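You operate a simulated robot arm through the tools that you are given. There is no shell and no other tool. Be economical: measure what you need, move in short steps, check, and stop when the job is done.

You are at the controls of a simulated robot arm. One attempt, no reset.

TASK
Run about 70 mL of green powder into the small jar with the orange foot.
Fine: stand it in the turntable's pocket, turn to FILL, go by the display, turn back to LOAD; spill none, leave the other small jars.

It is judged by the outcome, as a careful person would: the job done as asked, and still so three seconds after it is handed in. It fails if anything else is knocked over, pushed out of place, dropped, spilled or broken.

THE ROBOT
A 6-joint arm with a two-finger parallel gripper, fixed in place. Base frame: the origin is at the foot of the arm, x ahead of it, y to its left, z up; the work surface is at about z = 86.8. Units: cm, degrees, N and s.
With the tool pointing down near the work surface it reaches from about 24 to 64 cm from the base axis. Its first joint turns from -66.0 to 66.0 degrees. Payload 2.7 kg.
Tool frame: the origin (TCP) lies between the finger pads and is the grasp point; the fingertips stand 2.3 cm ahead of it; z points along the fingers, y is the line along which they close. The gripper opens to 9.4 cm. The fingers are 3.8 cm wide and 1 cm thick; the gripper's body (5.4 by 9.6 cm) begins 3.9 cm behind the TCP.
Orientation is that of the tool frame in the base frame, as a unit quaternion [x, y, z, w]. With the fingers straight down and closing along the base's y, the tool's x points along the base's -x, its y along +y and its z along -z.

THE INTERFACE
- The arm moves only by the tool arm_command. Its argument "steps" is a list of rows, each an object (a shift or turn left out is 0, a gripper value left out holds the last) with "fingers": the finger opening in cm, from 0 to 9.4; "offset": the shift along the tool's x, y, z in cm, a list of three; "rot": the turn, a rotation vector about the tool's x, y, z in degrees, a list of three. In form: [{"fingers": fingers, "offset": [dx, dy, dz], "rot": [wx, wy, wz]}, ...]. A call has 1 to 12 rows; each row is the pose to reach, as a shift and turn from the pose commanded when the call began, along the tool's axes at that moment. A row lasts 0.2 s, in which the tool goes at most 5 cm and 8.6 degrees; a call with a longer step from one row to the next is refused whole, and so is a gripper value outside its range. Where a pose cannot be reached the arm comes as near as it can. A force on the tool above 40 N (or 10 N above the force at the start of the call, whichever is more), or a blocked arm, ends the call early, and 0.2 s more pass. The fingers move at their own pace (about 4.5 cm/s each) and stop on an object; they squeeze with about 42 N. The grip force told is the motor's: it shows also when the fingers shut on nothing. Time passes only in rows, and 0.2 s behind the last, so rows that repeat a pose let the fingers close. The reply holds the time, the measured pose of the TCP, the force on the tool along the base axes, the opening and the grip force, in the units named above and with some noise, with the torque about the TCP (base axes, N m) and any sound that the robot's microphone picked up.
- Cameras (640 x 400 px; columns grow to the right, rows downward): "scene" is fixed at [6.24, -41.71, 142.58]; the picture's right is [0.89, -0.45, 0.00], its down [-0.16, -0.31, -0.94] and it looks along [0.42, 0.84, -0.35] (base axes); focal length 319 px, centre (320, 200). "wrist" rides on the gripper at [8.7, 1.6, -7.5] in the tool frame; the picture's right is [-0.18, 0.98, 0.00], its down [-0.58, -0.11, -0.81] and it looks along [-0.79, -0.15, 0.59] (tool axes); focal length 243 px, centre (320, 200). There is no depth. A picture from a camera that has moved, and an enlarged one, comes with that camera's place and axes in the base frame and with its lens.
- camera(camera): a new picture of that camera. The clock stands still meanwhile.
- close_up(camera, box): a new picture of the part [left, top, right, bottom] of that camera's present view, enlarged. The clock stands still meanwhile.
- finish_job(): hands the job in; it is judged then, once.

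Go step by step. Nothing tells you positions but the pictures and the camera data: compare them with the known pose of the tool, close in by small moves and look again before you grip or let go. The budget is 120 turns and 68 pictures, counting those below and the enlarged ones. Unless the task says otherwise, let go and move clear before handing in, and close with one line.

The tools are called after ">>>" as a command line: name --argument value ..., lists and objects as JSON in quotes. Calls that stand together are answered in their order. arm_command: Moves the arm, as the interface text tells. Its arguments: {"type":"object","properties":{"steps":{"type":"array"}},"required":["steps"]} The other tools are called the same way: camera (camera) takes a picture; close_up (camera, box) takes an enlarged picture of a part of a camera's view; finish_job () hands the job in.

At the start:

```text
time_s: 0.0
eef_pos: [36.0, 0.67, 126.18]
orientation: [0.0, 1.0, 0.0, 0.001]
contact_force: [0.3, 0.0, 0.1]
torque: [0.0, 0.03, 0.01]
width: 9.42
finger_force: 0.1
```

scene: 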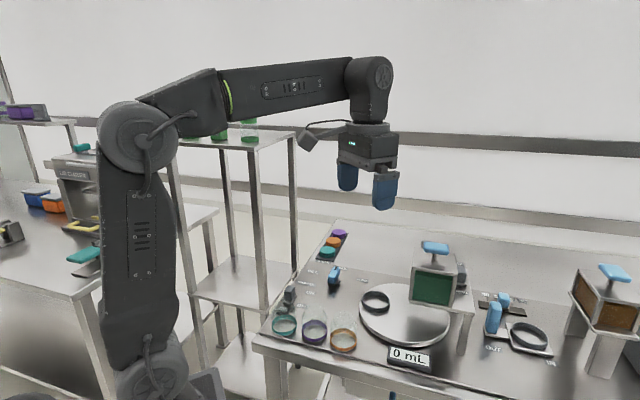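
wrist: 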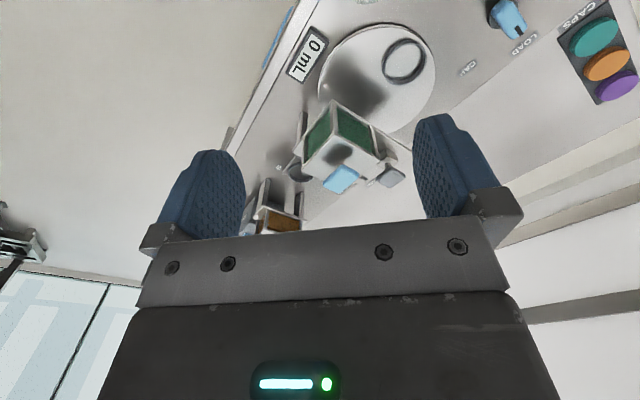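

I see three small jars at the table's front left, a turntable with a pocket ring, a green hopper with a blue knob and a display. I'll look closer at the details first.

>>> close_up --camera "scene" --box '[250, 220, 410, 370]'

>>> close_up --camera "scene" --box '[350, 225, 560, 375]'

>>> close_up --camera "wrist" --box '[240, 0, 640, 220]'

```text
2.67 times, centred on (330, 295) of scene
camera zoom: at [6.24, -41.71, 142.58], right [0.89, -0.45, 0.0], down [-0.16, -0.31, -0.94], along [0.42, 0.84, -0.35], focal length 850 px, centre (293, -53)
```

zoom: 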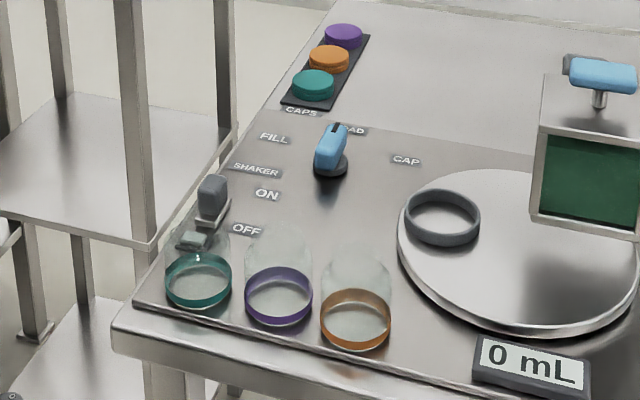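

```text
2.67 times, centred on (455, 300) of scene
camera zoom: at [6.24, -41.71, 142.58], right [0.89, -0.45, 0.0], down [-0.16, -0.31, -0.94], along [0.42, 0.84, -0.35], focal length 850 px, centre (-40, -67)
```

zoom: 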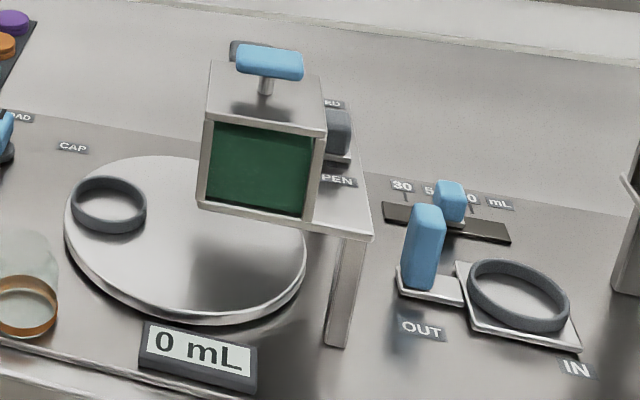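

```text
1.60 times, centred on (440, 110) of wrist
camera zoom: at [27.28, 2.32, 133.58], right [0.18, 0.98, 0.0], down [0.58, -0.11, 0.81], along [0.79, -0.15, -0.59], focal length 388 px, centre (128, 344)
```

zoom: 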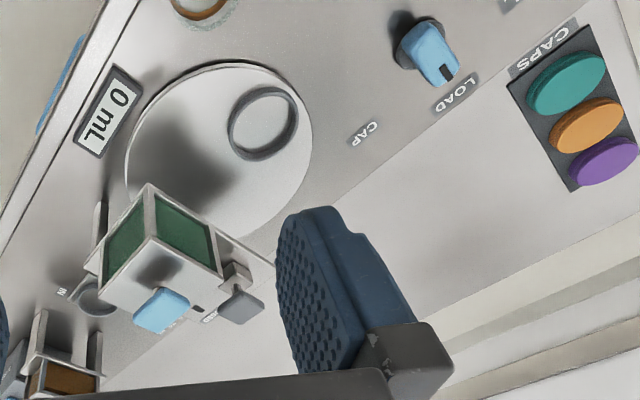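

The hopper handle is at about (54, 0, 110). I'll move the wrist camera over the station to read the labels near the hopper.

>>> arm_command --steps '[{"offset": [-2, 3, -1], "rot": [0, 0, 8]}, {"offset": [-4, 6, -2], "rot": [0, 0, 16]}, {"offset": [-6, 9, -3], "rot": [0, 0, 24]}, {"offset": [-8, 12, -4], "rot": [0, 0, 32]}, {"offset": [-9, 14, -4], "rot": [0, 0, 40]}]'

>>> camera --camera "wrist"

```text
time_s: 1.2
eef_pos: [44.64, 14.62, 129.97]
orientation: [0.342, 0.94, 0.0, 0.002]
contact_force: [0.7, 0.4, 0.1]
torque: [0.0, 0.02, -0.03]
width: 9.4
finger_force: 0.1
```

```text
62 pictures are left
camera wrist: at [39.08, 21.49, 137.47], right [0.77, 0.63, 0.0], down [0.37, -0.46, 0.81], along [0.51, -0.62, -0.59], focal length 243 px, centre (320, 200)
```

wrist: 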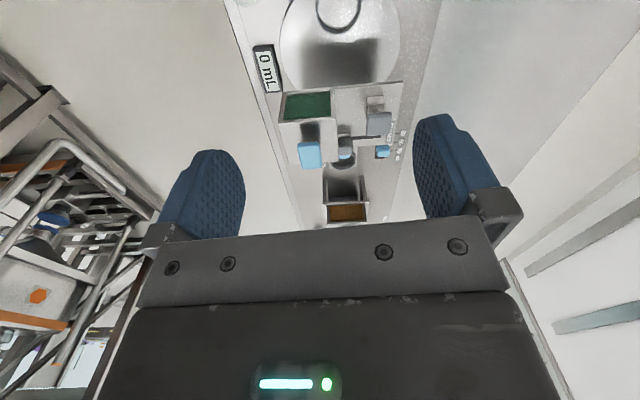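

The hopper and levers are in view; enlarging.

>>> close_up --camera "wrist" --box '[250, 80, 430, 220]'

>>> close_up --camera "scene" --box '[405, 230, 525, 315]'

```text
2.86 times, centred on (340, 150) of wrist
camera zoom: at [39.08, 21.49, 137.47], right [0.77, 0.63, 0.0], down [0.37, -0.46, 0.81], along [0.51, -0.62, -0.59], focal length 693 px, centre (263, 343)
```

zoom: 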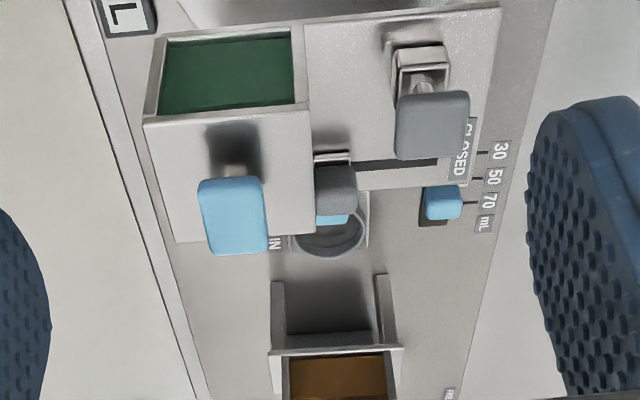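

```text
4.71 times, centred on (465, 272) of scene
camera zoom: at [6.24, -41.71, 142.58], right [0.89, -0.45, 0.0], down [-0.16, -0.31, -0.94], along [0.42, 0.84, -0.35], focal length 1500 px, centre (-362, -141)
```

zoom: 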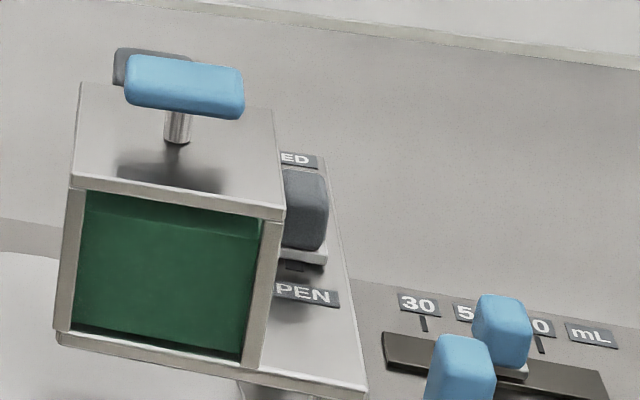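

The deck next to the green hopper has an OPEN/CLOSED slider and a second grey handle on it. I want a closer view before judging which control does what.

>>> arm_command --steps '[{"offset": [-3, 1, 2], "rot": [0, 0, 8]}, {"offset": [-5, 2, 4], "rot": [0, 0, 16]}, {"offset": [-7, 4, 6], "rot": [0, 0, 24]}, {"offset": [-9.6, 4.7, 8], "rot": [0, 0, 30]}]'

>>> camera --camera "wrist"

>>> close_up --camera "wrist" --box '[220, 0, 460, 160]'

```text
time_s: 2.2
eef_pos: [53.79, 11.78, 121.21]
orientation: [0.574, 0.819, -0.001, 0.001]
contact_force: [-0.4, -0.4, 0.6]
torque: [0.0, 0.02, 0.0]
width: 9.43
finger_force: 0.0
out of reach, approached as far as the arm can: row 1, 3, 4
```

```text
59 pictures are left
camera wrist: at [52.36, 20.53, 128.71], right [0.99, 0.16, 0.0], down [0.09, -0.58, 0.81], along [0.13, -0.8, -0.59], focal length 243 px, centre (320, 200)
```

wrist: 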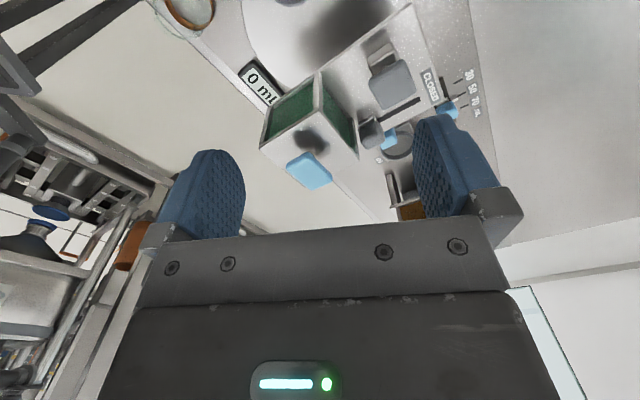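

```text
2.50 times, centred on (340, 80) of wrist
camera zoom: at [52.36, 20.53, 128.71], right [0.99, 0.16, 0.0], down [0.09, -0.58, 0.81], along [0.13, -0.8, -0.59], focal length 606 px, centre (270, 500)
```

zoom: 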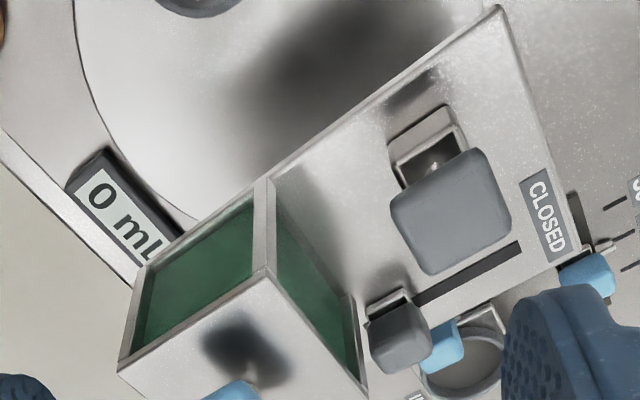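

The second grey handle looks like a cap press (the CAP station). I'll view the slider and OPEN label from the other side.

>>> arm_command --steps '[{"offset": [-2, 0, -1], "rot": [0, 0, -8.5]}, {"offset": [-4, 0, -1], "rot": [0, 0, -17]}, {"offset": [-6, -1, -1], "rot": [0, 0, -25.5]}, {"offset": [-8, -1, -1], "rot": [0, 0, -34]}, {"offset": [-10, -1, -1], "rot": [0, 0, -42.5]}, {"offset": [-12, -2, -1], "rot": [0, 0, -51]}, {"offset": [-14, -2, -1], "rot": [0, 0, -59.5]}, {"offset": [-16, -3, -1], "rot": [0, 0, -68]}, {"offset": [-18, -3, -1], "rot": [0, 0, -76.5]}, {"offset": [-19, -3, -1], "rot": [0, 0, -85]}, {"offset": [-20, -3, -1], "rot": [0, 0, -93.5]}, {"offset": [-21, -3, -1], "rot": [0, 0, -102]}]'

>>> camera --camera "wrist"

```text
time_s: 4.8
eef_pos: [53.88, -8.61, 119.52]
orientation: [-0.266, 0.964, 0.0, 0.0]
contact_force: [-0.1, -0.1, -0.1]
torque: [0.0, 0.01, 0.01]
width: 9.42
finger_force: 0.0
out of reach, approached as far as the arm can: row 1, 2, 3, 4, 5, 6, 7, 8, 9, 10, 11, 12
```

```text
57 pictures are left
camera wrist: at [45.59, -11.66, 127.0], right [-0.34, 0.94, 0.0], down [0.56, 0.2, 0.81], along [0.76, 0.28, -0.59], focal length 243 px, centre (320, 200)
```

wrist: 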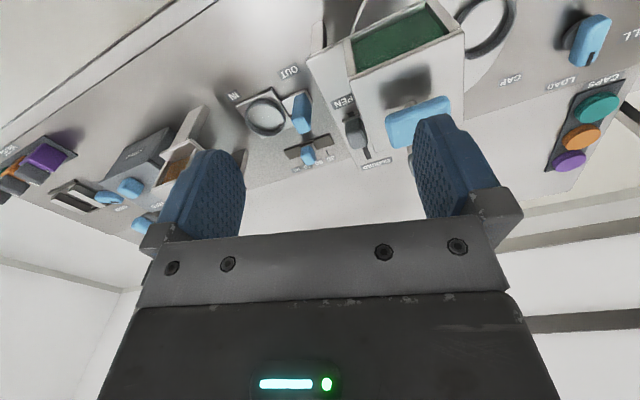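

>>> close_up --camera "wrist" --box '[210, 50, 450, 200]'

>>> close_up --camera "scene" --box '[265, 270, 345, 325]'

```text
2.67 times, centred on (330, 125) of wrist
camera zoom: at [45.59, -11.66, 127.0], right [-0.34, 0.94, 0.0], down [0.56, 0.2, 0.81], along [0.76, 0.28, -0.59], focal length 647 px, centre (293, 400)
```

zoom: 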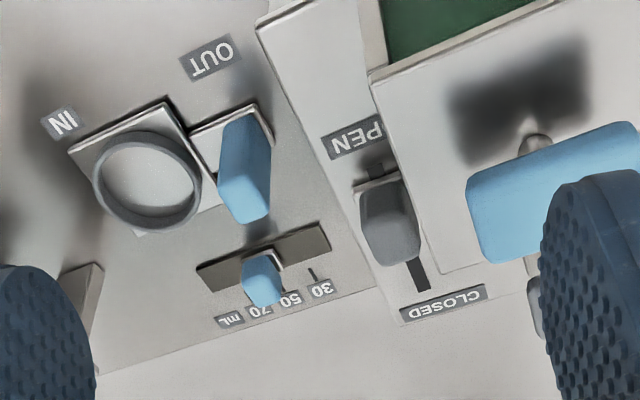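

```text
7.27 times, centred on (305, 298) of scene
camera zoom: at [6.25, -41.71, 142.58], right [0.89, -0.45, 0.0], down [-0.16, -0.31, -0.94], along [0.42, 0.84, -0.35], focal length 2319 px, centre (429, -509)
```

zoom: 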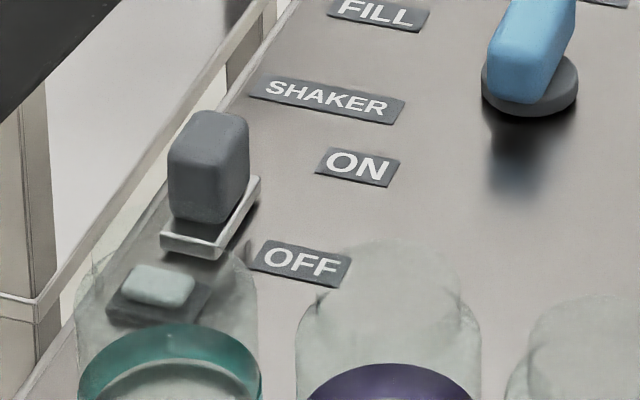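

The shaker slider stands at OFF, the gate slider near OPEN, and the dial at LOAD. Next I go above the orange-footed jar at about (36, 6) with the fingers turned to close across the row of jars.

>>> arm_command --steps '[{"offset": [1, 2, 0], "rot": [0, 0, 8.4]}, {"offset": [2, 4.4, 0], "rot": [0, 0, 16.8]}, {"offset": [3, 6.6, 0], "rot": [0, 0, 25.2]}, {"offset": [4, 8.8, 0], "rot": [0, 0, 33.6]}, {"offset": [5, 11, 0], "rot": [0, 0, 42]}, {"offset": [6, 13.2, 0], "rot": [0, 0, 50.4]}, {"offset": [7, 15.4, 0], "rot": [0, 0, 58.8]}, {"offset": [7.7, 17.6, 2], "rot": [0, 0, 67.2]}, {"offset": [7.7, 19.8, 4], "rot": [0, 0, 75.6]}, {"offset": [7.7, 22, 7], "rot": [0, 0, 84]}]'

>>> camera --camera "wrist"

>>> camera --camera "scene"

```text
time_s: 7.0
eef_pos: [35.05, 6.11, 112.61]
orientation: [0.439, 0.898, 0.0, 0.001]
contact_force: [-0.8, -0.2, 0.0]
torque: [-0.01, 0.01, 0.02]
width: 9.37
finger_force: 0.0
```

```text
54 pictures are left
camera wrist: at [31.07, 14.07, 120.0], right [0.89, 0.46, 0.0], down [0.27, -0.53, 0.81], along [0.37, -0.72, -0.59], focal length 243 px, centre (320, 200)
```

wrist: 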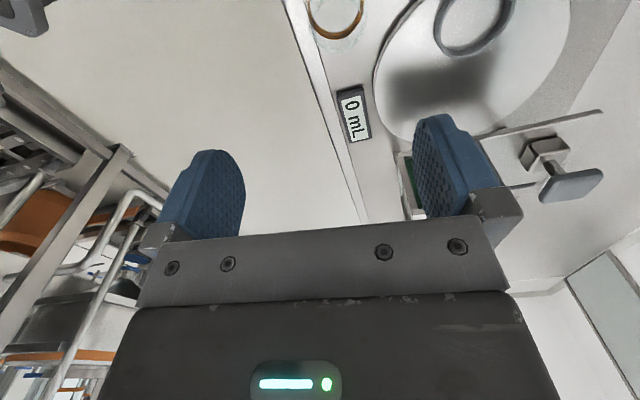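

```text
53 pictures are left
```

scene: 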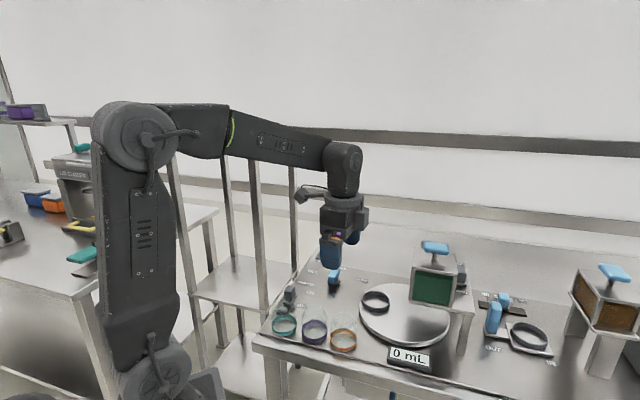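

The jar is barely in the wrist view; I'll back the camera off to measure it and the pocket.

>>> arm_command --steps '[{"offset": [4, 0, -2]}, {"offset": [8, 0, -4]}]'

>>> close_up --camera "wrist" --box '[240, 0, 560, 200]'

>>> close_up --camera "scene" --box '[260, 270, 420, 370]'

```text
time_s: 7.6
eef_pos: [30.24, 12.27, 116.48]
orientation: [0.438, 0.899, 0.0, 0.002]
contact_force: [-0.1, 0.3, -0.1]
torque: [-0.02, -0.01, 0.01]
width: 9.4
finger_force: 0.0
```

```text
2.00 times, centred on (400, 100) of wrist
camera zoom: at [26.36, 20.13, 123.9], right [0.89, 0.46, 0.0], down [0.27, -0.52, 0.81], along [0.37, -0.72, -0.59], focal length 485 px, centre (160, 400)
```

zoom: 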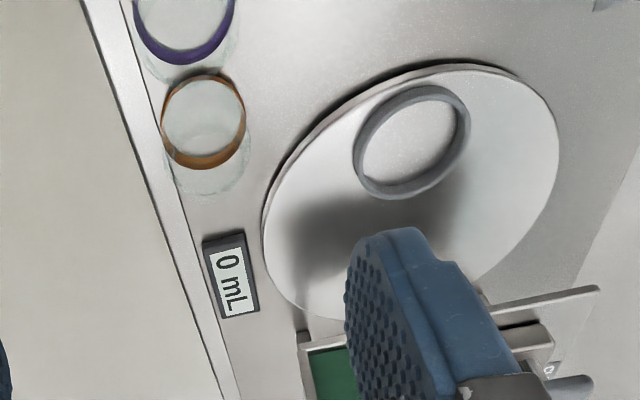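

```text
4.00 times, centred on (340, 320) of scene
camera zoom: at [6.24, -41.71, 142.58], right [0.89, -0.45, 0.0], down [-0.16, -0.31, -0.94], along [0.42, 0.84, -0.35], focal length 1276 px, centre (240, -280)
```

zoom: 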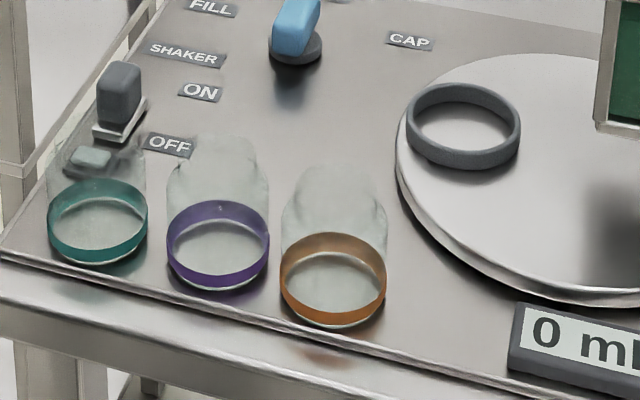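

The jar axis is at about (36.5, 7.0), jar height about 8.5 cm; pocket ring centre about (49.9, 13.2). I'll descend above the jar and check.

>>> arm_command --steps '[{"offset": [-4, 0.8, 2]}, {"offset": [-8, 1.7, 4]}, {"offset": [-8, 1.7, 8]}, {"offset": [-8, 1.7, 12]}, {"offset": [-8, 1.7, 16]}]'

>>> close_up --camera "scene" --box '[260, 240, 420, 370]'

>>> camera --camera "wrist"

```text
time_s: 8.8
eef_pos: [36.93, 7.15, 100.59]
orientation: [0.438, 0.899, 0.0, 0.002]
contact_force: [-0.1, -0.1, 0.0]
torque: [-0.04, 0.01, 0.01]
width: 9.41
finger_force: 0.1
```

```text
3.08 times, centred on (340, 305) of scene
camera zoom: at [6.24, -41.71, 142.58], right [0.89, -0.45, 0.0], down [-0.16, -0.31, -0.94], along [0.42, 0.84, -0.35], focal length 981 px, centre (258, -123)
```

zoom: 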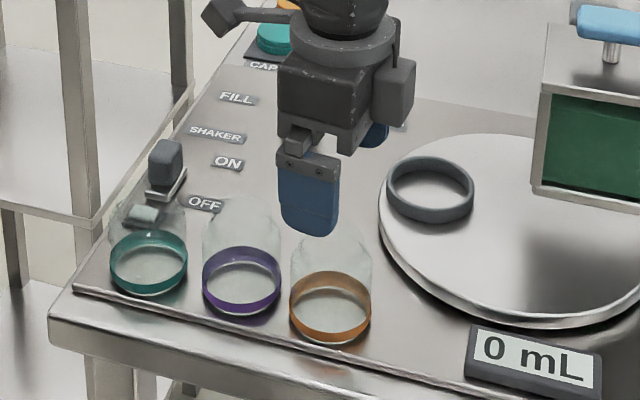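

```text
49 pictures are left
camera wrist: at [32.92, 14.91, 108.03], right [0.89, 0.46, 0.0], down [0.27, -0.52, 0.81], along [0.37, -0.72, -0.59], focal length 243 px, centre (320, 200)
```

wrist: 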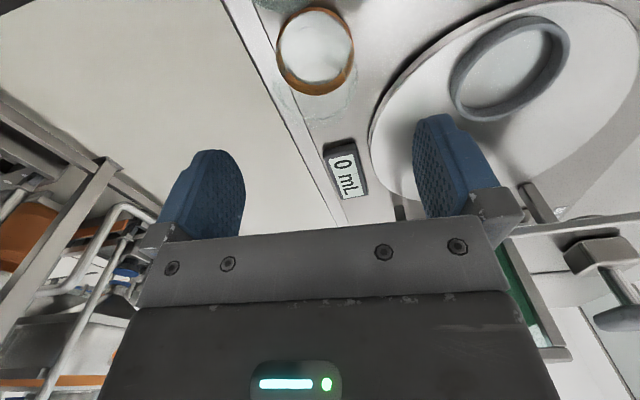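

The jar is at about (36.4, 7.1), and the fingers are above it. Descending, then closing.

>>> arm_command --steps '[{"offset": [0.3, -0.4, 2.5]}, {"offset": [0.3, -0.4, 5]}, {"offset": [0.3, -0.4, 7]}, {"offset": [0.3, -0.4, 8.4]}, {"offset": [0.3, -0.4, 8.4]}]'

>>> close_up --camera "scene" --box '[260, 240, 420, 370]'

```text
time_s: 10.0
eef_pos: [36.15, 7.07, 92.09]
orientation: [0.439, 0.899, 0.001, 0.001]
contact_force: [0.2, -0.6, -0.1]
torque: [0.02, 0.04, -0.01]
width: 9.41
finger_force: 0.0
```

```text
3.08 times, centred on (340, 305) of scene
camera zoom: at [6.25, -41.71, 142.58], right [0.89, -0.45, 0.0], down [-0.16, -0.31, -0.94], along [0.42, 0.84, -0.35], focal length 981 px, centre (258, -123)
```

zoom: 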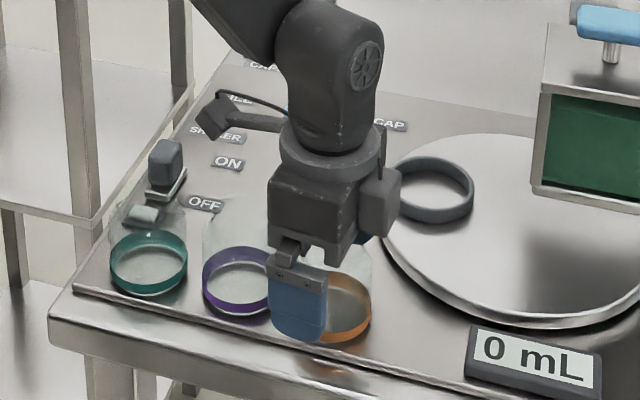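

The fingers straddle the jar with no contact. Closing.

>>> arm_command --steps '[{"fingers": 7}, {"fingers": 6}, {"fingers": 5}, {"fingers": 5}, {"fingers": 5}]'

>>> close_up --camera "scene" --box '[260, 240, 420, 370]'

```text
time_s: 11.2
eef_pos: [36.19, 7.12, 91.95]
orientation: [0.439, 0.899, 0.0, 0.001]
contact_force: [-0.2, -0.2, 0.1]
torque: [-0.02, 0.04, 0.02]
width: 5.87
finger_force: 41.6
```

```text
3.08 times, centred on (340, 305) of scene
camera zoom: at [6.25, -41.71, 142.58], right [0.89, -0.45, 0.0], down [-0.16, -0.31, -0.94], along [0.42, 0.84, -0.35], focal length 981 px, centre (258, -123)
```

zoom: 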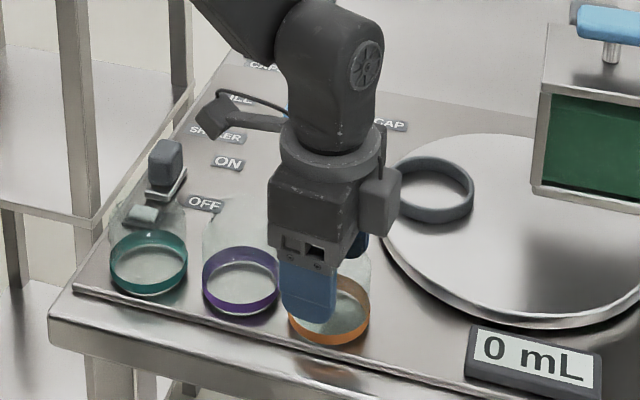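

The grip holds the jar at 5.87 cm. Lifting straight up.

>>> arm_command --steps '[{"offset": [0, 0, -2]}, {"offset": [0, 0, -5]}, {"offset": [0, 0, -8]}, {"offset": [0, 0, -8]}]'

>>> close_up --camera "scene" --box '[260, 240, 420, 370]'

>>> camera --camera "wrist"

```text
time_s: 12.2
eef_pos: [36.3, 7.14, 100.22]
orientation: [0.439, 0.899, 0.0, 0.001]
contact_force: [-0.3, -0.1, 0.4]
torque: [-0.01, -0.01, 0.0]
width: 4.99
finger_force: 0.1
```

```text
3.08 times, centred on (340, 305) of scene
camera zoom: at [6.24, -41.71, 142.58], right [0.89, -0.45, 0.0], down [-0.16, -0.31, -0.94], along [0.42, 0.84, -0.35], focal length 981 px, centre (258, -123)
```

zoom: 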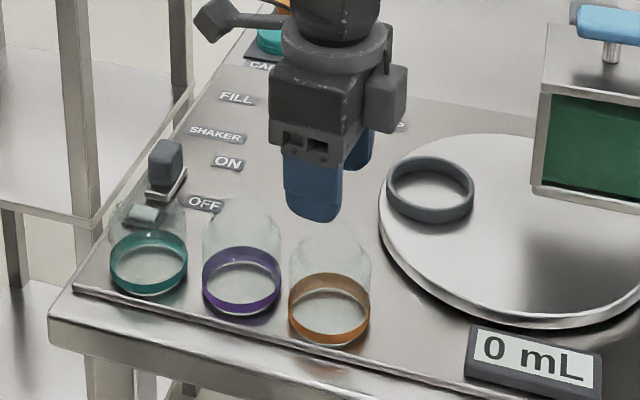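

```text
45 pictures are left
camera wrist: at [32.32, 14.98, 107.67], right [0.89, 0.46, 0.0], down [0.27, -0.52, 0.81], along [0.37, -0.72, -0.59], focal length 243 px, centre (320, 200)
```

wrist: 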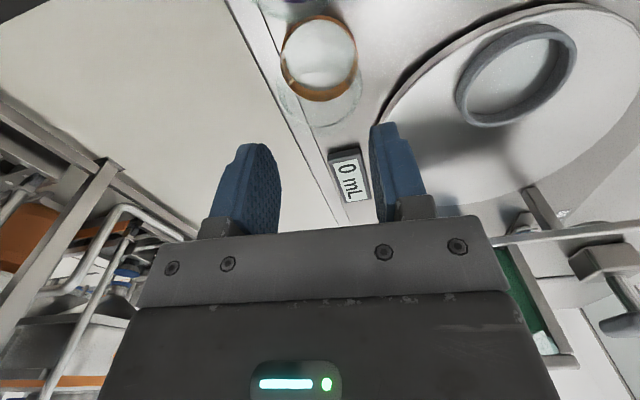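

The fingers slipped off: I had gripped only the shoulder, and the jar still stands in place. I'll open and grip about 1.2 cm lower.

>>> arm_command --steps '[{"fingers": 9.4}, {"fingers": 9.4}, {"fingers": 9.4}, {"offset": [0, 0, 3], "fingers": 9.4}, {"offset": [0, 0, 6]}, {"offset": [0, 0, 8]}, {"offset": [0, 0, 9.4]}, {"offset": [0, 0, 9.4]}]'

>>> arm_command --steps '[{"fingers": 7}, {"fingers": 6}, {"fingers": 4}, {"fingers": 3}, {"fingers": 3}, {"fingers": 3}, {"offset": [0, 0, -0.5]}, {"offset": [0, 0, -1]}]'

>>> close_up --camera "scene" --box '[260, 240, 420, 370]'

```text
time_s: 14.0
eef_pos: [36.44, 6.97, 90.63]
orientation: [0.439, 0.899, 0.0, 0.002]
contact_force: [0.1, -0.2, -0.8]
torque: [0.02, 0.01, 0.0]
width: 9.38
finger_force: 0.1
```

```text
time_s: 15.8
eef_pos: [36.28, 6.77, 91.55]
orientation: [0.439, 0.899, 0.001, 0.001]
contact_force: [0.1, -0.7, -0.6]
torque: [0.0, 0.02, 0.01]
width: 5.83
finger_force: 42.2
```

```text
3.08 times, centred on (340, 305) of scene
camera zoom: at [6.25, -41.71, 142.58], right [0.89, -0.45, 0.0], down [-0.16, -0.31, -0.94], along [0.42, 0.84, -0.35], focal length 981 px, centre (258, -123)
```

zoom: 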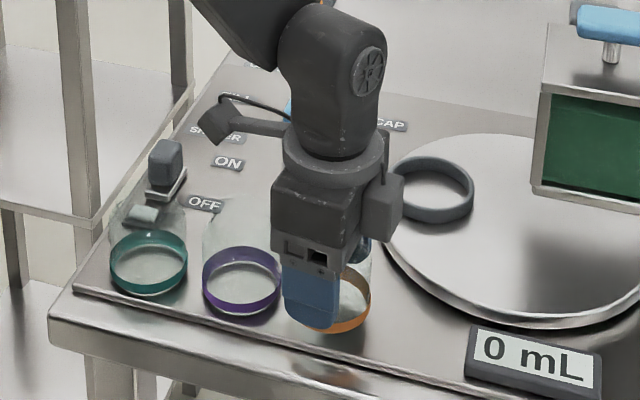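

The jar came up with the fingers this time. Lifting higher and checking.

>>> arm_command --steps '[{"offset": [0, 0, -1.5]}, {"offset": [0, 0, -3]}, {"offset": [0, 0, -5]}, {"offset": [0, 0, -5]}]'

>>> close_up --camera "scene" --box '[260, 240, 420, 370]'

>>> camera --camera "wrist"

```text
time_s: 16.8
eef_pos: [36.28, 7.18, 96.8]
orientation: [0.438, 0.899, 0.001, 0.001]
contact_force: [-0.8, 0.6, -1.3]
torque: [-0.01, 0.01, 0.01]
width: 5.81
finger_force: 42.3
```

```text
3.08 times, centred on (340, 305) of scene
camera zoom: at [6.25, -41.71, 142.58], right [0.89, -0.45, 0.0], down [-0.16, -0.31, -0.94], along [0.42, 0.84, -0.35], focal length 981 px, centre (258, -123)
```

zoom: 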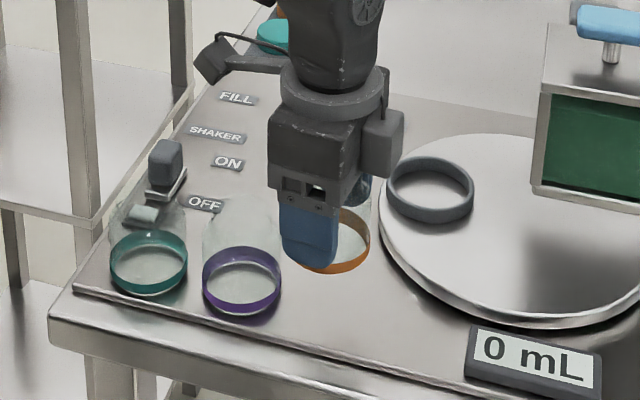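

```text
42 pictures are left
camera wrist: at [32.28, 15.01, 104.19], right [0.89, 0.46, 0.0], down [0.27, -0.52, 0.81], along [0.37, -0.72, -0.59], focal length 243 px, centre (320, 200)
```

wrist: 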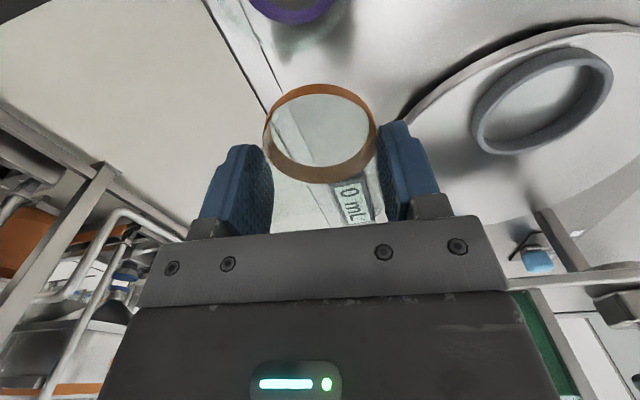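

The jar hangs upright in the grip. Carrying it above the pocket ring at about (49.9, 13.3).

>>> arm_command --steps '[{"offset": [-1, 3.6, -0.5]}, {"offset": [-1.9, 7.2, -0.5]}, {"offset": [-2.9, 10.8, -0.5]}, {"offset": [-3.8, 14.4, 0]}, {"offset": [-3.8, 14.4, 0.5]}, {"offset": [-3.8, 14.4, 0.5]}]'

>>> close_up --camera "scene" --box '[330, 240, 460, 340]'

>>> camera --camera "wrist"

```text
time_s: 18.2
eef_pos: [50.03, 12.8, 96.29]
orientation: [0.438, 0.899, 0.0, 0.0]
contact_force: [-0.1, 0.0, -0.5]
torque: [0.01, 0.02, -0.02]
width: 5.82
finger_force: 41.5
```

```text
4.00 times, centred on (395, 290) of scene
camera zoom: at [6.25, -41.71, 142.58], right [0.89, -0.45, 0.0], down [-0.16, -0.31, -0.94], along [0.42, 0.84, -0.35], focal length 1276 px, centre (20, -160)
```

zoom: 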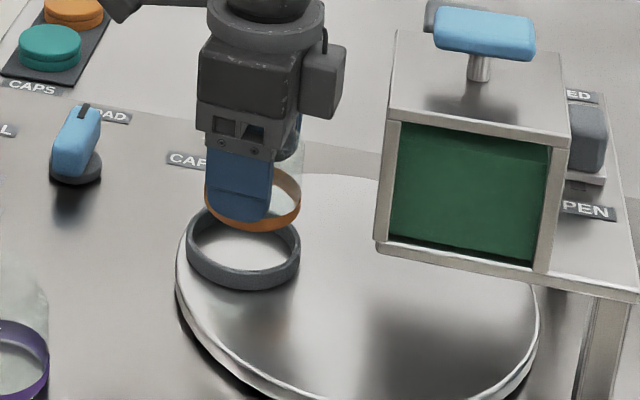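

```text
40 pictures are left
camera wrist: at [46.11, 20.65, 103.64], right [0.89, 0.46, 0.0], down [0.27, -0.52, 0.81], along [0.37, -0.72, -0.59], focal length 243 px, centre (320, 200)
```

wrist: 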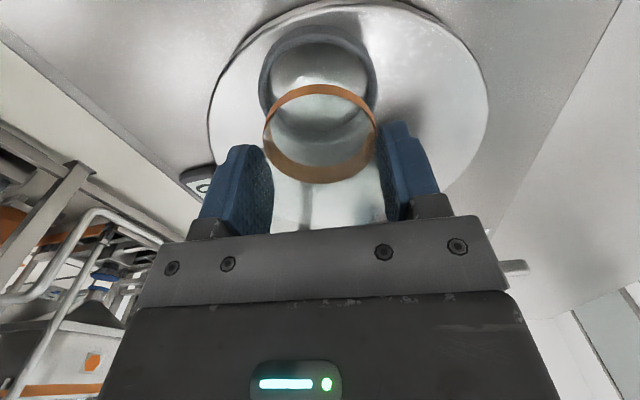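

The jar is nearly over the ring; it needs about 0.4 cm more towards the camera side. I'll adjust, go down 2 cm to just above the ring, and compare again.

>>> arm_command --steps '[{"offset": [0.45, -0.15, 0]}, {"offset": [0.45, -0.15, 1]}, {"offset": [0.45, -0.15, 2]}, {"offset": [0.45, -0.15, 2]}]'

>>> close_up --camera "scene" --box '[340, 260, 420, 310]'

>>> close_up --camera "wrist" --box '[220, 20, 420, 200]'

```text
time_s: 19.2
eef_pos: [49.55, 13.16, 94.33]
orientation: [0.439, 0.899, 0.001, 0.001]
contact_force: [-0.3, -0.2, -1.5]
torque: [-0.01, 0.0, -0.02]
width: 5.83
finger_force: 42.1
```

```text
8.00 times, centred on (380, 285) of scene
camera zoom: at [6.25, -41.71, 142.58], right [0.89, -0.45, 0.0], down [-0.16, -0.31, -0.94], along [0.42, 0.84, -0.35], focal length 2551 px, centre (-160, -480)
```

zoom: 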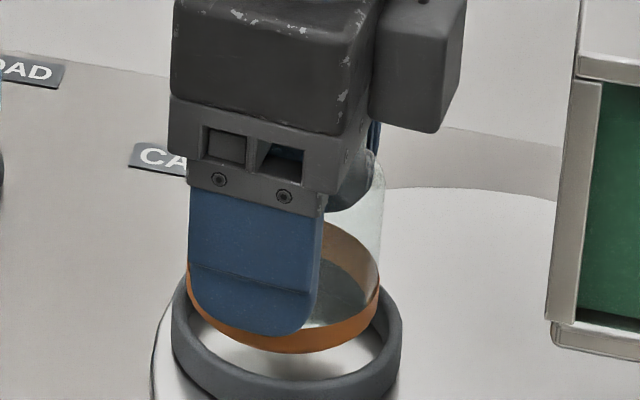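

```text
2.22 times, centred on (320, 110) of wrist
camera zoom: at [45.62, 21.0, 101.69], right [0.89, 0.46, 0.0], down [0.27, -0.52, 0.81], along [0.37, -0.72, -0.59], focal length 539 px, centre (320, 400)
```

zoom: 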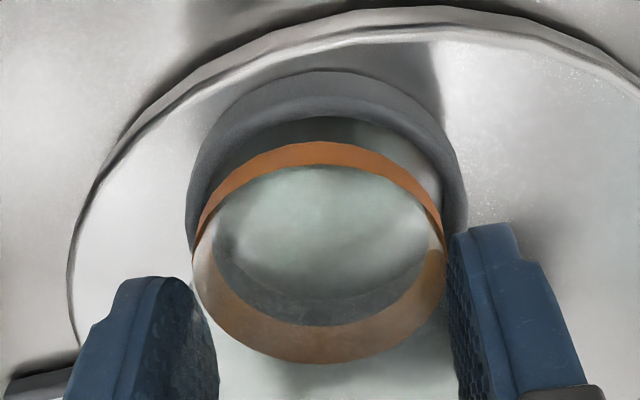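

The pocket is about 0.25 cm further in +x. I'll correct and lower 1.2 cm to enter the ring.

>>> arm_command --steps '[{"offset": [-0.21, 0.14, 0]}, {"offset": [-0.21, 0.14, 0]}, {"offset": [-0.21, 0.14, 0.6]}, {"offset": [-0.21, 0.14, 1.2]}, {"offset": [-0.21, 0.14, 1.2]}]'

>>> close_up --camera "scene" --box '[340, 260, 420, 310]'

>>> close_up --camera "wrist" --box '[220, 20, 420, 200]'

```text
time_s: 20.4
eef_pos: [49.85, 13.16, 93.09]
orientation: [0.438, 0.899, 0.001, 0.002]
contact_force: [0.0, 0.1, -1.1]
torque: [-0.03, 0.02, 0.0]
width: 5.85
finger_force: 41.9
```

```text
8.00 times, centred on (380, 285) of scene
camera zoom: at [6.25, -41.71, 142.58], right [0.89, -0.45, 0.0], down [-0.16, -0.31, -0.94], along [0.42, 0.84, -0.35], focal length 2551 px, centre (-160, -480)
```

zoom: 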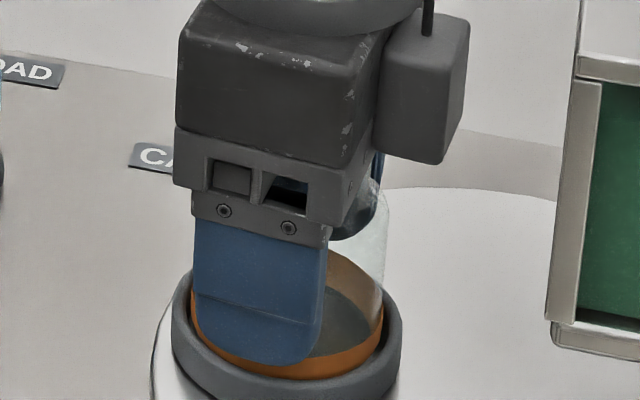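

```text
2.22 times, centred on (320, 110) of wrist
camera zoom: at [45.83, 20.94, 100.54], right [0.89, 0.46, 0.0], down [0.27, -0.52, 0.81], along [0.37, -0.72, -0.59], focal length 539 px, centre (320, 400)
```

zoom: 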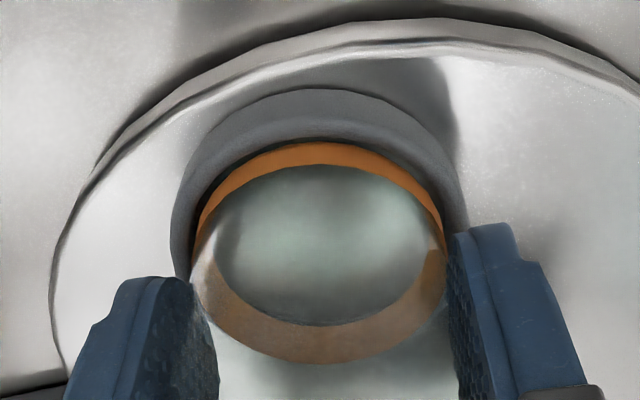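

Jar and ring now line up in both views. Lowering to seat it.

>>> arm_command --steps '[{"offset": [0, 0, 0.3]}, {"offset": [0, 0, 0.6]}, {"offset": [0, 0, 0.9]}, {"offset": [0, 0, 1.1]}, {"offset": [0, 0, 1.1]}]'

>>> close_up --camera "scene" --box '[340, 260, 420, 310]'

```text
time_s: 21.6
eef_pos: [49.94, 13.15, 92.29]
orientation: [0.438, 0.899, 0.002, 0.004]
contact_force: [-0.8, 1.8, 33.6]
torque: [-0.18, 0.85, 0.07]
width: 5.81
finger_force: 41.5
```

```text
8.00 times, centred on (380, 285) of scene
camera zoom: at [6.19, -41.72, 142.58], right [0.89, -0.45, 0.0], down [-0.16, -0.31, -0.94], along [0.42, 0.84, -0.35], focal length 2551 px, centre (-160, -480)
```

zoom: 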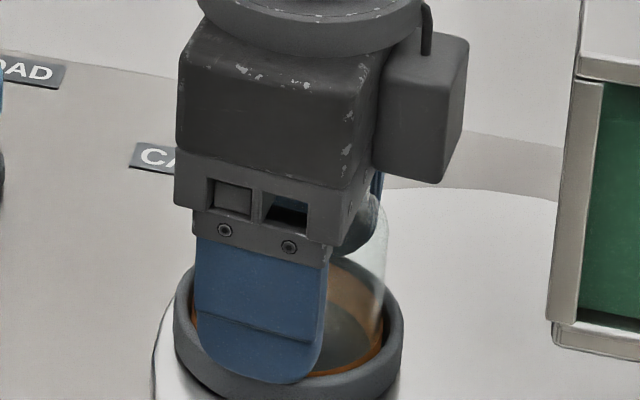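

The jar is down in the ring with firm contact. I'll relieve the push, open, and rise clear.

>>> arm_command --steps '[{"offset": [0, 0, -0.25]}, {"offset": [0, 0, -0.25], "fingers": 6.2}, {"offset": [0, 0, -0.25], "fingers": 7.5}, {"offset": [0, 0, -0.25], "fingers": 9}, {"offset": [0, 0, -0.25], "fingers": 9}]'

>>> close_up --camera "scene" --box '[340, 260, 420, 310]'

```text
time_s: 22.8
eef_pos: [49.82, 13.19, 92.25]
orientation: [0.437, 0.899, 0.001, 0.002]
contact_force: [6.5, -0.6, 20.4]
torque: [-0.43, 0.72, 0.26]
width: 8.75
finger_force: 0.1
```

```text
8.00 times, centred on (380, 285) of scene
camera zoom: at [6.23, -41.72, 142.57], right [0.89, -0.45, 0.0], down [-0.16, -0.31, -0.94], along [0.42, 0.84, -0.35], focal length 2551 px, centre (-160, -480)
```

zoom: 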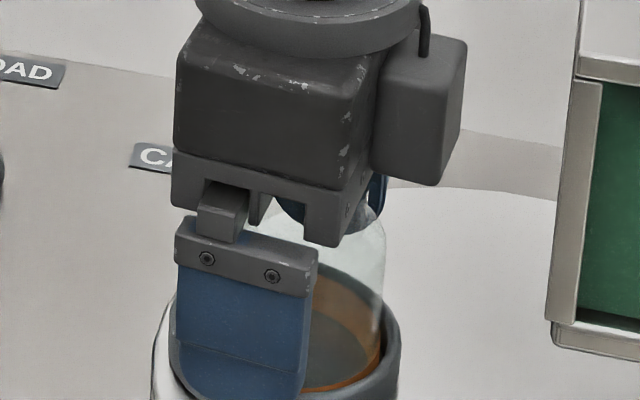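

The fingertips were touching the ring. Rising straight up now.

>>> arm_command --steps '[{"offset": [0, 0, -1]}, {"offset": [0, 0, -3], "fingers": 9.4}, {"offset": [0, 0, -7]}, {"offset": [0, 0, -10]}]'

>>> close_up --camera "scene" --box '[250, 230, 450, 370]'

>>> camera --camera "wrist"

```text
time_s: 23.8
eef_pos: [49.68, 13.18, 102.14]
orientation: [0.438, 0.899, -0.001, 0.0]
contact_force: [-0.2, 0.1, 0.2]
torque: [0.01, 0.0, -0.01]
width: 9.43
finger_force: 0.0
```

```text
2.86 times, centred on (350, 300) of scene
camera zoom: at [6.24, -41.71, 142.58], right [0.89, -0.45, 0.0], down [-0.16, -0.31, -0.94], along [0.42, 0.84, -0.35], focal length 911 px, centre (234, -86)
```

zoom: 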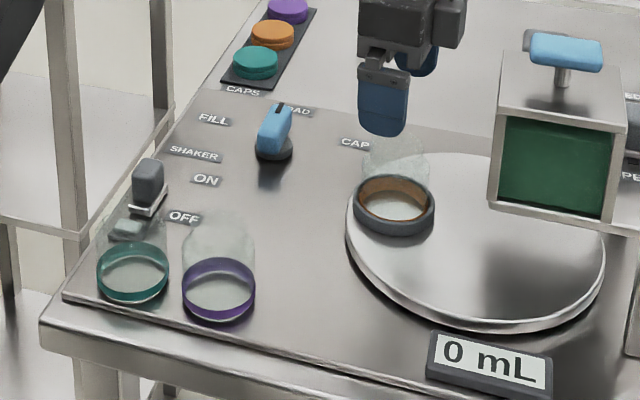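

```text
32 pictures are left
camera wrist: at [45.7, 20.98, 109.65], right [0.89, 0.46, 0.0], down [0.27, -0.52, 0.81], along [0.37, -0.72, -0.59], focal length 243 px, centre (320, 200)
```

wrist: 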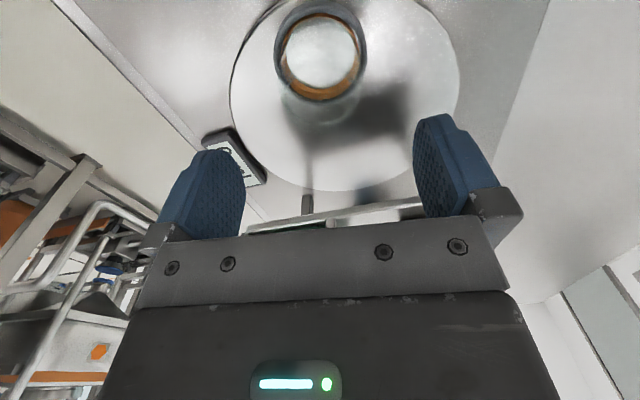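

The jar sits level in the pocket and the others are untouched. Next the dial, at about (44.7, 26.5): I move above it with the fingers set across its blue bar.

>>> arm_command --steps '[{"offset": [1, 0.5, -1], "rot": [0, 0, -8]}, {"offset": [2.2, 1, -2], "rot": [0, 0, -16]}, {"offset": [3.4, 1.4, -2], "rot": [0, 0, -24]}, {"offset": [4.6, 1.8, -2], "rot": [0, 0, -32]}, {"offset": [5.8, 2.2, -2], "rot": [0, 0, -40]}, {"offset": [7, 2.6, -2], "rot": [0, 0, -48]}, {"offset": [8.2, 3, -2], "rot": [0, 0, -56]}, {"offset": [9.4, 3.4, -2], "rot": [0, 0, -64]}, {"offset": [10.6, 3.8, -2], "rot": [0, 0, -72]}, {"offset": [11.8, 4.1, -2], "rot": [0, 0, -80]}, {"offset": [13, 4.2, -2], "rot": [0, 0, -88]}, {"offset": [13.6, 4.25, -2], "rot": [0, 0, -95]}]'

>>> camera --camera "wrist"

```text
time_s: 26.4
eef_pos: [44.8, 26.45, 103.96]
orientation: [-0.368, 0.93, -0.001, 0.001]
contact_force: [-0.4, -0.7, -0.2]
torque: [-0.01, 0.02, 0.0]
width: 9.41
finger_force: 0.0
```

```text
31 pictures are left
camera wrist: at [37.43, 21.8, 111.51], right [-0.54, 0.84, 0.0], down [0.5, 0.32, 0.81], along [0.68, 0.43, -0.59], focal length 243 px, centre (320, 200)
```

wrist: 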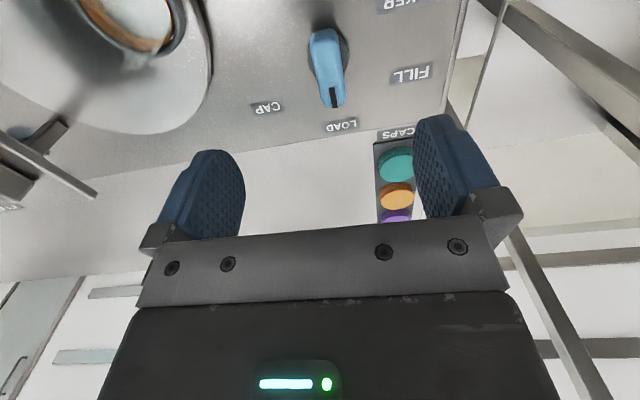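

The bar points to LOAD (44°), FILL is about 60° counter-clockwise from it; dial centre about (45.1, 27.4). Lowering part way with the fingers narrowed, then checking.

>>> arm_command --steps '[{"offset": [-0.8, 0.4, 2], "fingers": 6}, {"offset": [-0.8, 0.4, 5], "fingers": 6}, {"offset": [-0.8, 0.4, 8], "fingers": 6}, {"offset": [-0.8, 0.4, 8], "fingers": 6}]'

>>> close_up --camera "wrist" --box '[200, 20, 440, 200]'

>>> close_up --camera "scene" --box '[290, 220, 390, 300]'

```text
time_s: 27.4
eef_pos: [45.2, 27.39, 96.05]
orientation: [-0.367, 0.93, 0.0, 0.001]
contact_force: [-0.8, 0.2, 0.0]
torque: [-0.01, -0.01, 0.0]
width: 5.97
finger_force: 0.0
```

```text
2.22 times, centred on (320, 110) of wrist
camera zoom: at [37.82, 22.68, 103.57], right [-0.54, 0.84, 0.0], down [0.5, 0.32, 0.81], along [0.68, 0.43, -0.59], focal length 539 px, centre (320, 400)
```

zoom: 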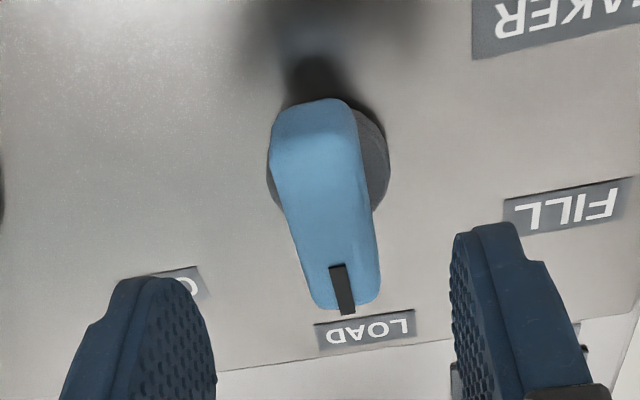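

```text
5.00 times, centred on (340, 260) of scene
camera zoom: at [6.25, -41.71, 142.58], right [0.89, -0.45, 0.0], down [-0.16, -0.31, -0.94], along [0.42, 0.84, -0.35], focal length 1594 px, centre (220, -100)
```

zoom: 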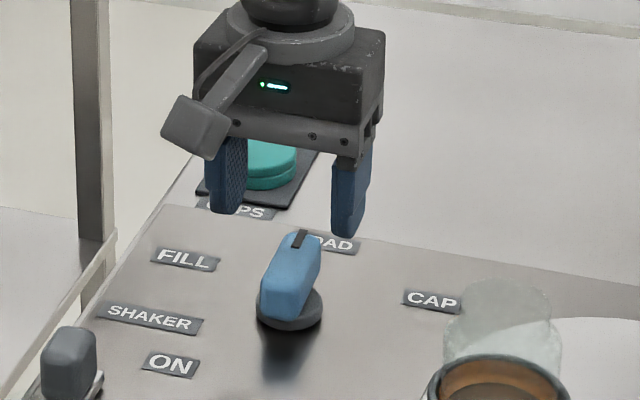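

The fingers are centred on the dial's bar. Lowering and closing on it.

>>> arm_command --steps '[{"offset": [0.15, 0.1, 2]}, {"offset": [0.15, 0.1, 4]}, {"offset": [0.15, 0.1, 4.7]}, {"offset": [0.15, 0.1, 4.7], "fingers": 4}, {"offset": [0.15, 0.1, 4.7], "fingers": 2}, {"offset": [0.15, 0.1, 4.7], "fingers": 1.2}, {"offset": [0.15, 0.1, 4.7], "fingers": 1.2}, {"offset": [0.15, 0.1, 4.7], "fingers": 1.2}]'

```text
time_s: 29.2
eef_pos: [44.88, 27.37, 91.54]
orientation: [-0.368, 0.93, 0.0, 0.001]
contact_force: [-7.0, 9.1, -2.8]
torque: [0.58, -0.17, 0.2]
width: 2.38
finger_force: 45.3
```

The bar is gripped. Turning it counter-clockwise, half way first, watching forces.

>>> arm_command --steps '[{"offset": [0, 0.1, 0], "rot": [0, 0, -6]}, {"offset": [0, 0.1, 0], "rot": [0, 0, -12]}, {"offset": [0, 0.1, 0], "rot": [0, 0, -18]}]'

>>> close_up --camera "scene" --box '[290, 220, 450, 370]'

```text
time_s: 30.0
eef_pos: [45.19, 27.1, 91.43]
orientation: [-0.507, 0.862, -0.002, 0.001]
contact_force: [26.8, -8.7, -12.7]
torque: [0.05, -0.15, -0.28]
width: 2.38
finger_force: 45.4
```

```text
2.67 times, centred on (370, 295) of scene
camera zoom: at [6.33, -41.72, 142.57], right [0.89, -0.45, 0.0], down [-0.16, -0.31, -0.94], along [0.42, 0.84, -0.35], focal length 850 px, centre (187, -53)
```

zoom: 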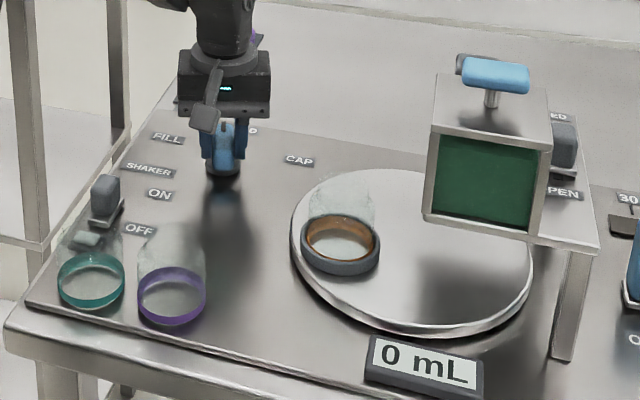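

The turntable follows the dial the right way; display still 0. The side force shows the axis lies a little off, so I'll let the tool follow an arc while turning further.

>>> arm_command --steps '[{"offset": [0.1, -0.45, 0], "rot": [0, 0, -3]}, {"offset": [0.08, -0.6, 0], "rot": [0, 0, -9]}, {"offset": [0.04, -0.75, 0], "rot": [0, 0, -15]}, {"offset": [0, -0.85, 0], "rot": [0, 0, -20]}]'

```text
time_s: 31.0
eef_pos: [45.5, 27.08, 91.41]
orientation: [-0.65, 0.76, -0.001, 0.0]
contact_force: [12.9, 8.7, -20.8]
torque: [0.51, 0.01, -0.13]
width: 2.4
finger_force: 45.2
```

Still following well. Turning the last ~22° to FILL.

>>> arm_command --steps '[{"offset": [-0.05, -0.1, 0.1], "rot": [0, 0, -6]}, {"offset": [-0.1, -0.2, 0.15], "rot": [0, 0, -12]}, {"offset": [-0.16, -0.3, 0.15], "rot": [0, 0, -18]}, {"offset": [-0.22, -0.36, 0.15], "rot": [0, 0, -22]}, {"offset": [-0.22, -0.36, 0.15], "rot": [0, 0, -22]}]'

>>> close_up --camera "scene" --box '[290, 220, 480, 370]'

```text
time_s: 32.2
eef_pos: [46.03, 26.89, 91.41]
orientation: [0.783, -0.622, 0.001, 0.0]
contact_force: [-2.0, -14.2, 11.4]
torque: [0.78, 0.57, 0.11]
width: 2.4
finger_force: 45.3
```

```text
2.67 times, centred on (385, 295) of scene
camera zoom: at [6.23, -41.76, 142.56], right [0.89, -0.45, 0.0], down [-0.16, -0.31, -0.94], along [0.42, 0.84, -0.35], focal length 850 px, centre (147, -53)
```

zoom: 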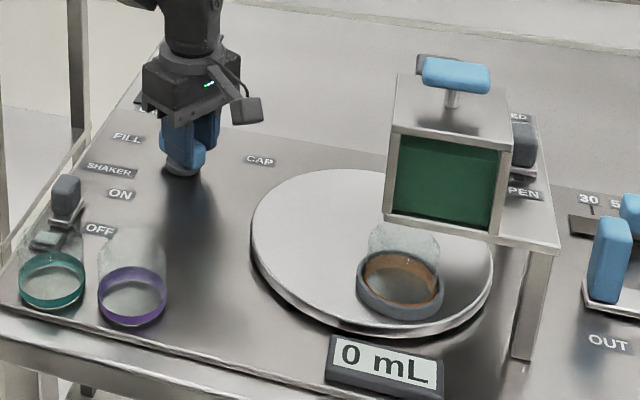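

The turntable has carried the jar under the hopper; display still 0 mL, no flow. I release the dial and check where it points.

>>> arm_command --steps '[{"fingers": 4}, {"fingers": 6}, {"fingers": 6}, {"offset": [0, 0, -3]}, {"offset": [0, 0, -7]}, {"offset": [0, 0, -11]}]'

>>> camera --camera "wrist"

>>> close_up --camera "scene" --box '[360, 230, 480, 370]'

```text
time_s: 33.6
eef_pos: [45.74, 27.11, 102.31]
orientation: [0.782, -0.623, 0.001, 0.0]
contact_force: [0.2, 0.2, 0.3]
torque: [0.01, -0.03, 0.0]
width: 6.0
finger_force: 0.1
```

```text
26 pictures are left
camera wrist: at [46.24, 18.33, 109.82], right [-1.0, -0.04, 0.0], down [-0.03, 0.59, 0.81], along [-0.03, 0.81, -0.59], focal length 243 px, centre (320, 200)
```

wrist: 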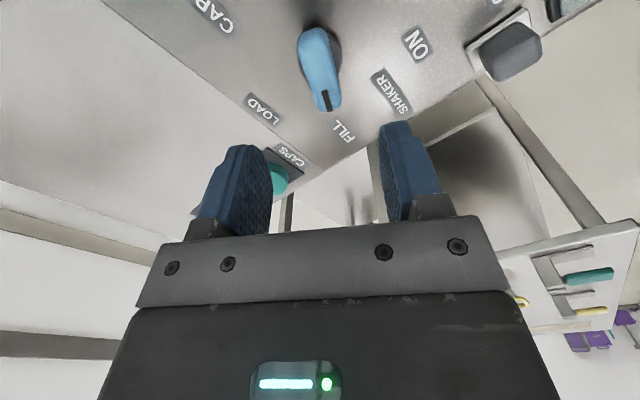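

```text
2.86 times, centred on (420, 300) of scene
camera zoom: at [6.24, -41.71, 142.58], right [0.89, -0.45, 0.0], down [-0.16, -0.31, -0.94], along [0.42, 0.84, -0.35], focal length 911 px, centre (34, -86)
```

zoom: 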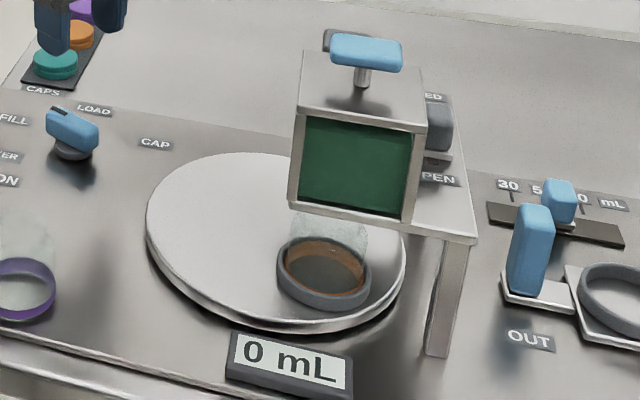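

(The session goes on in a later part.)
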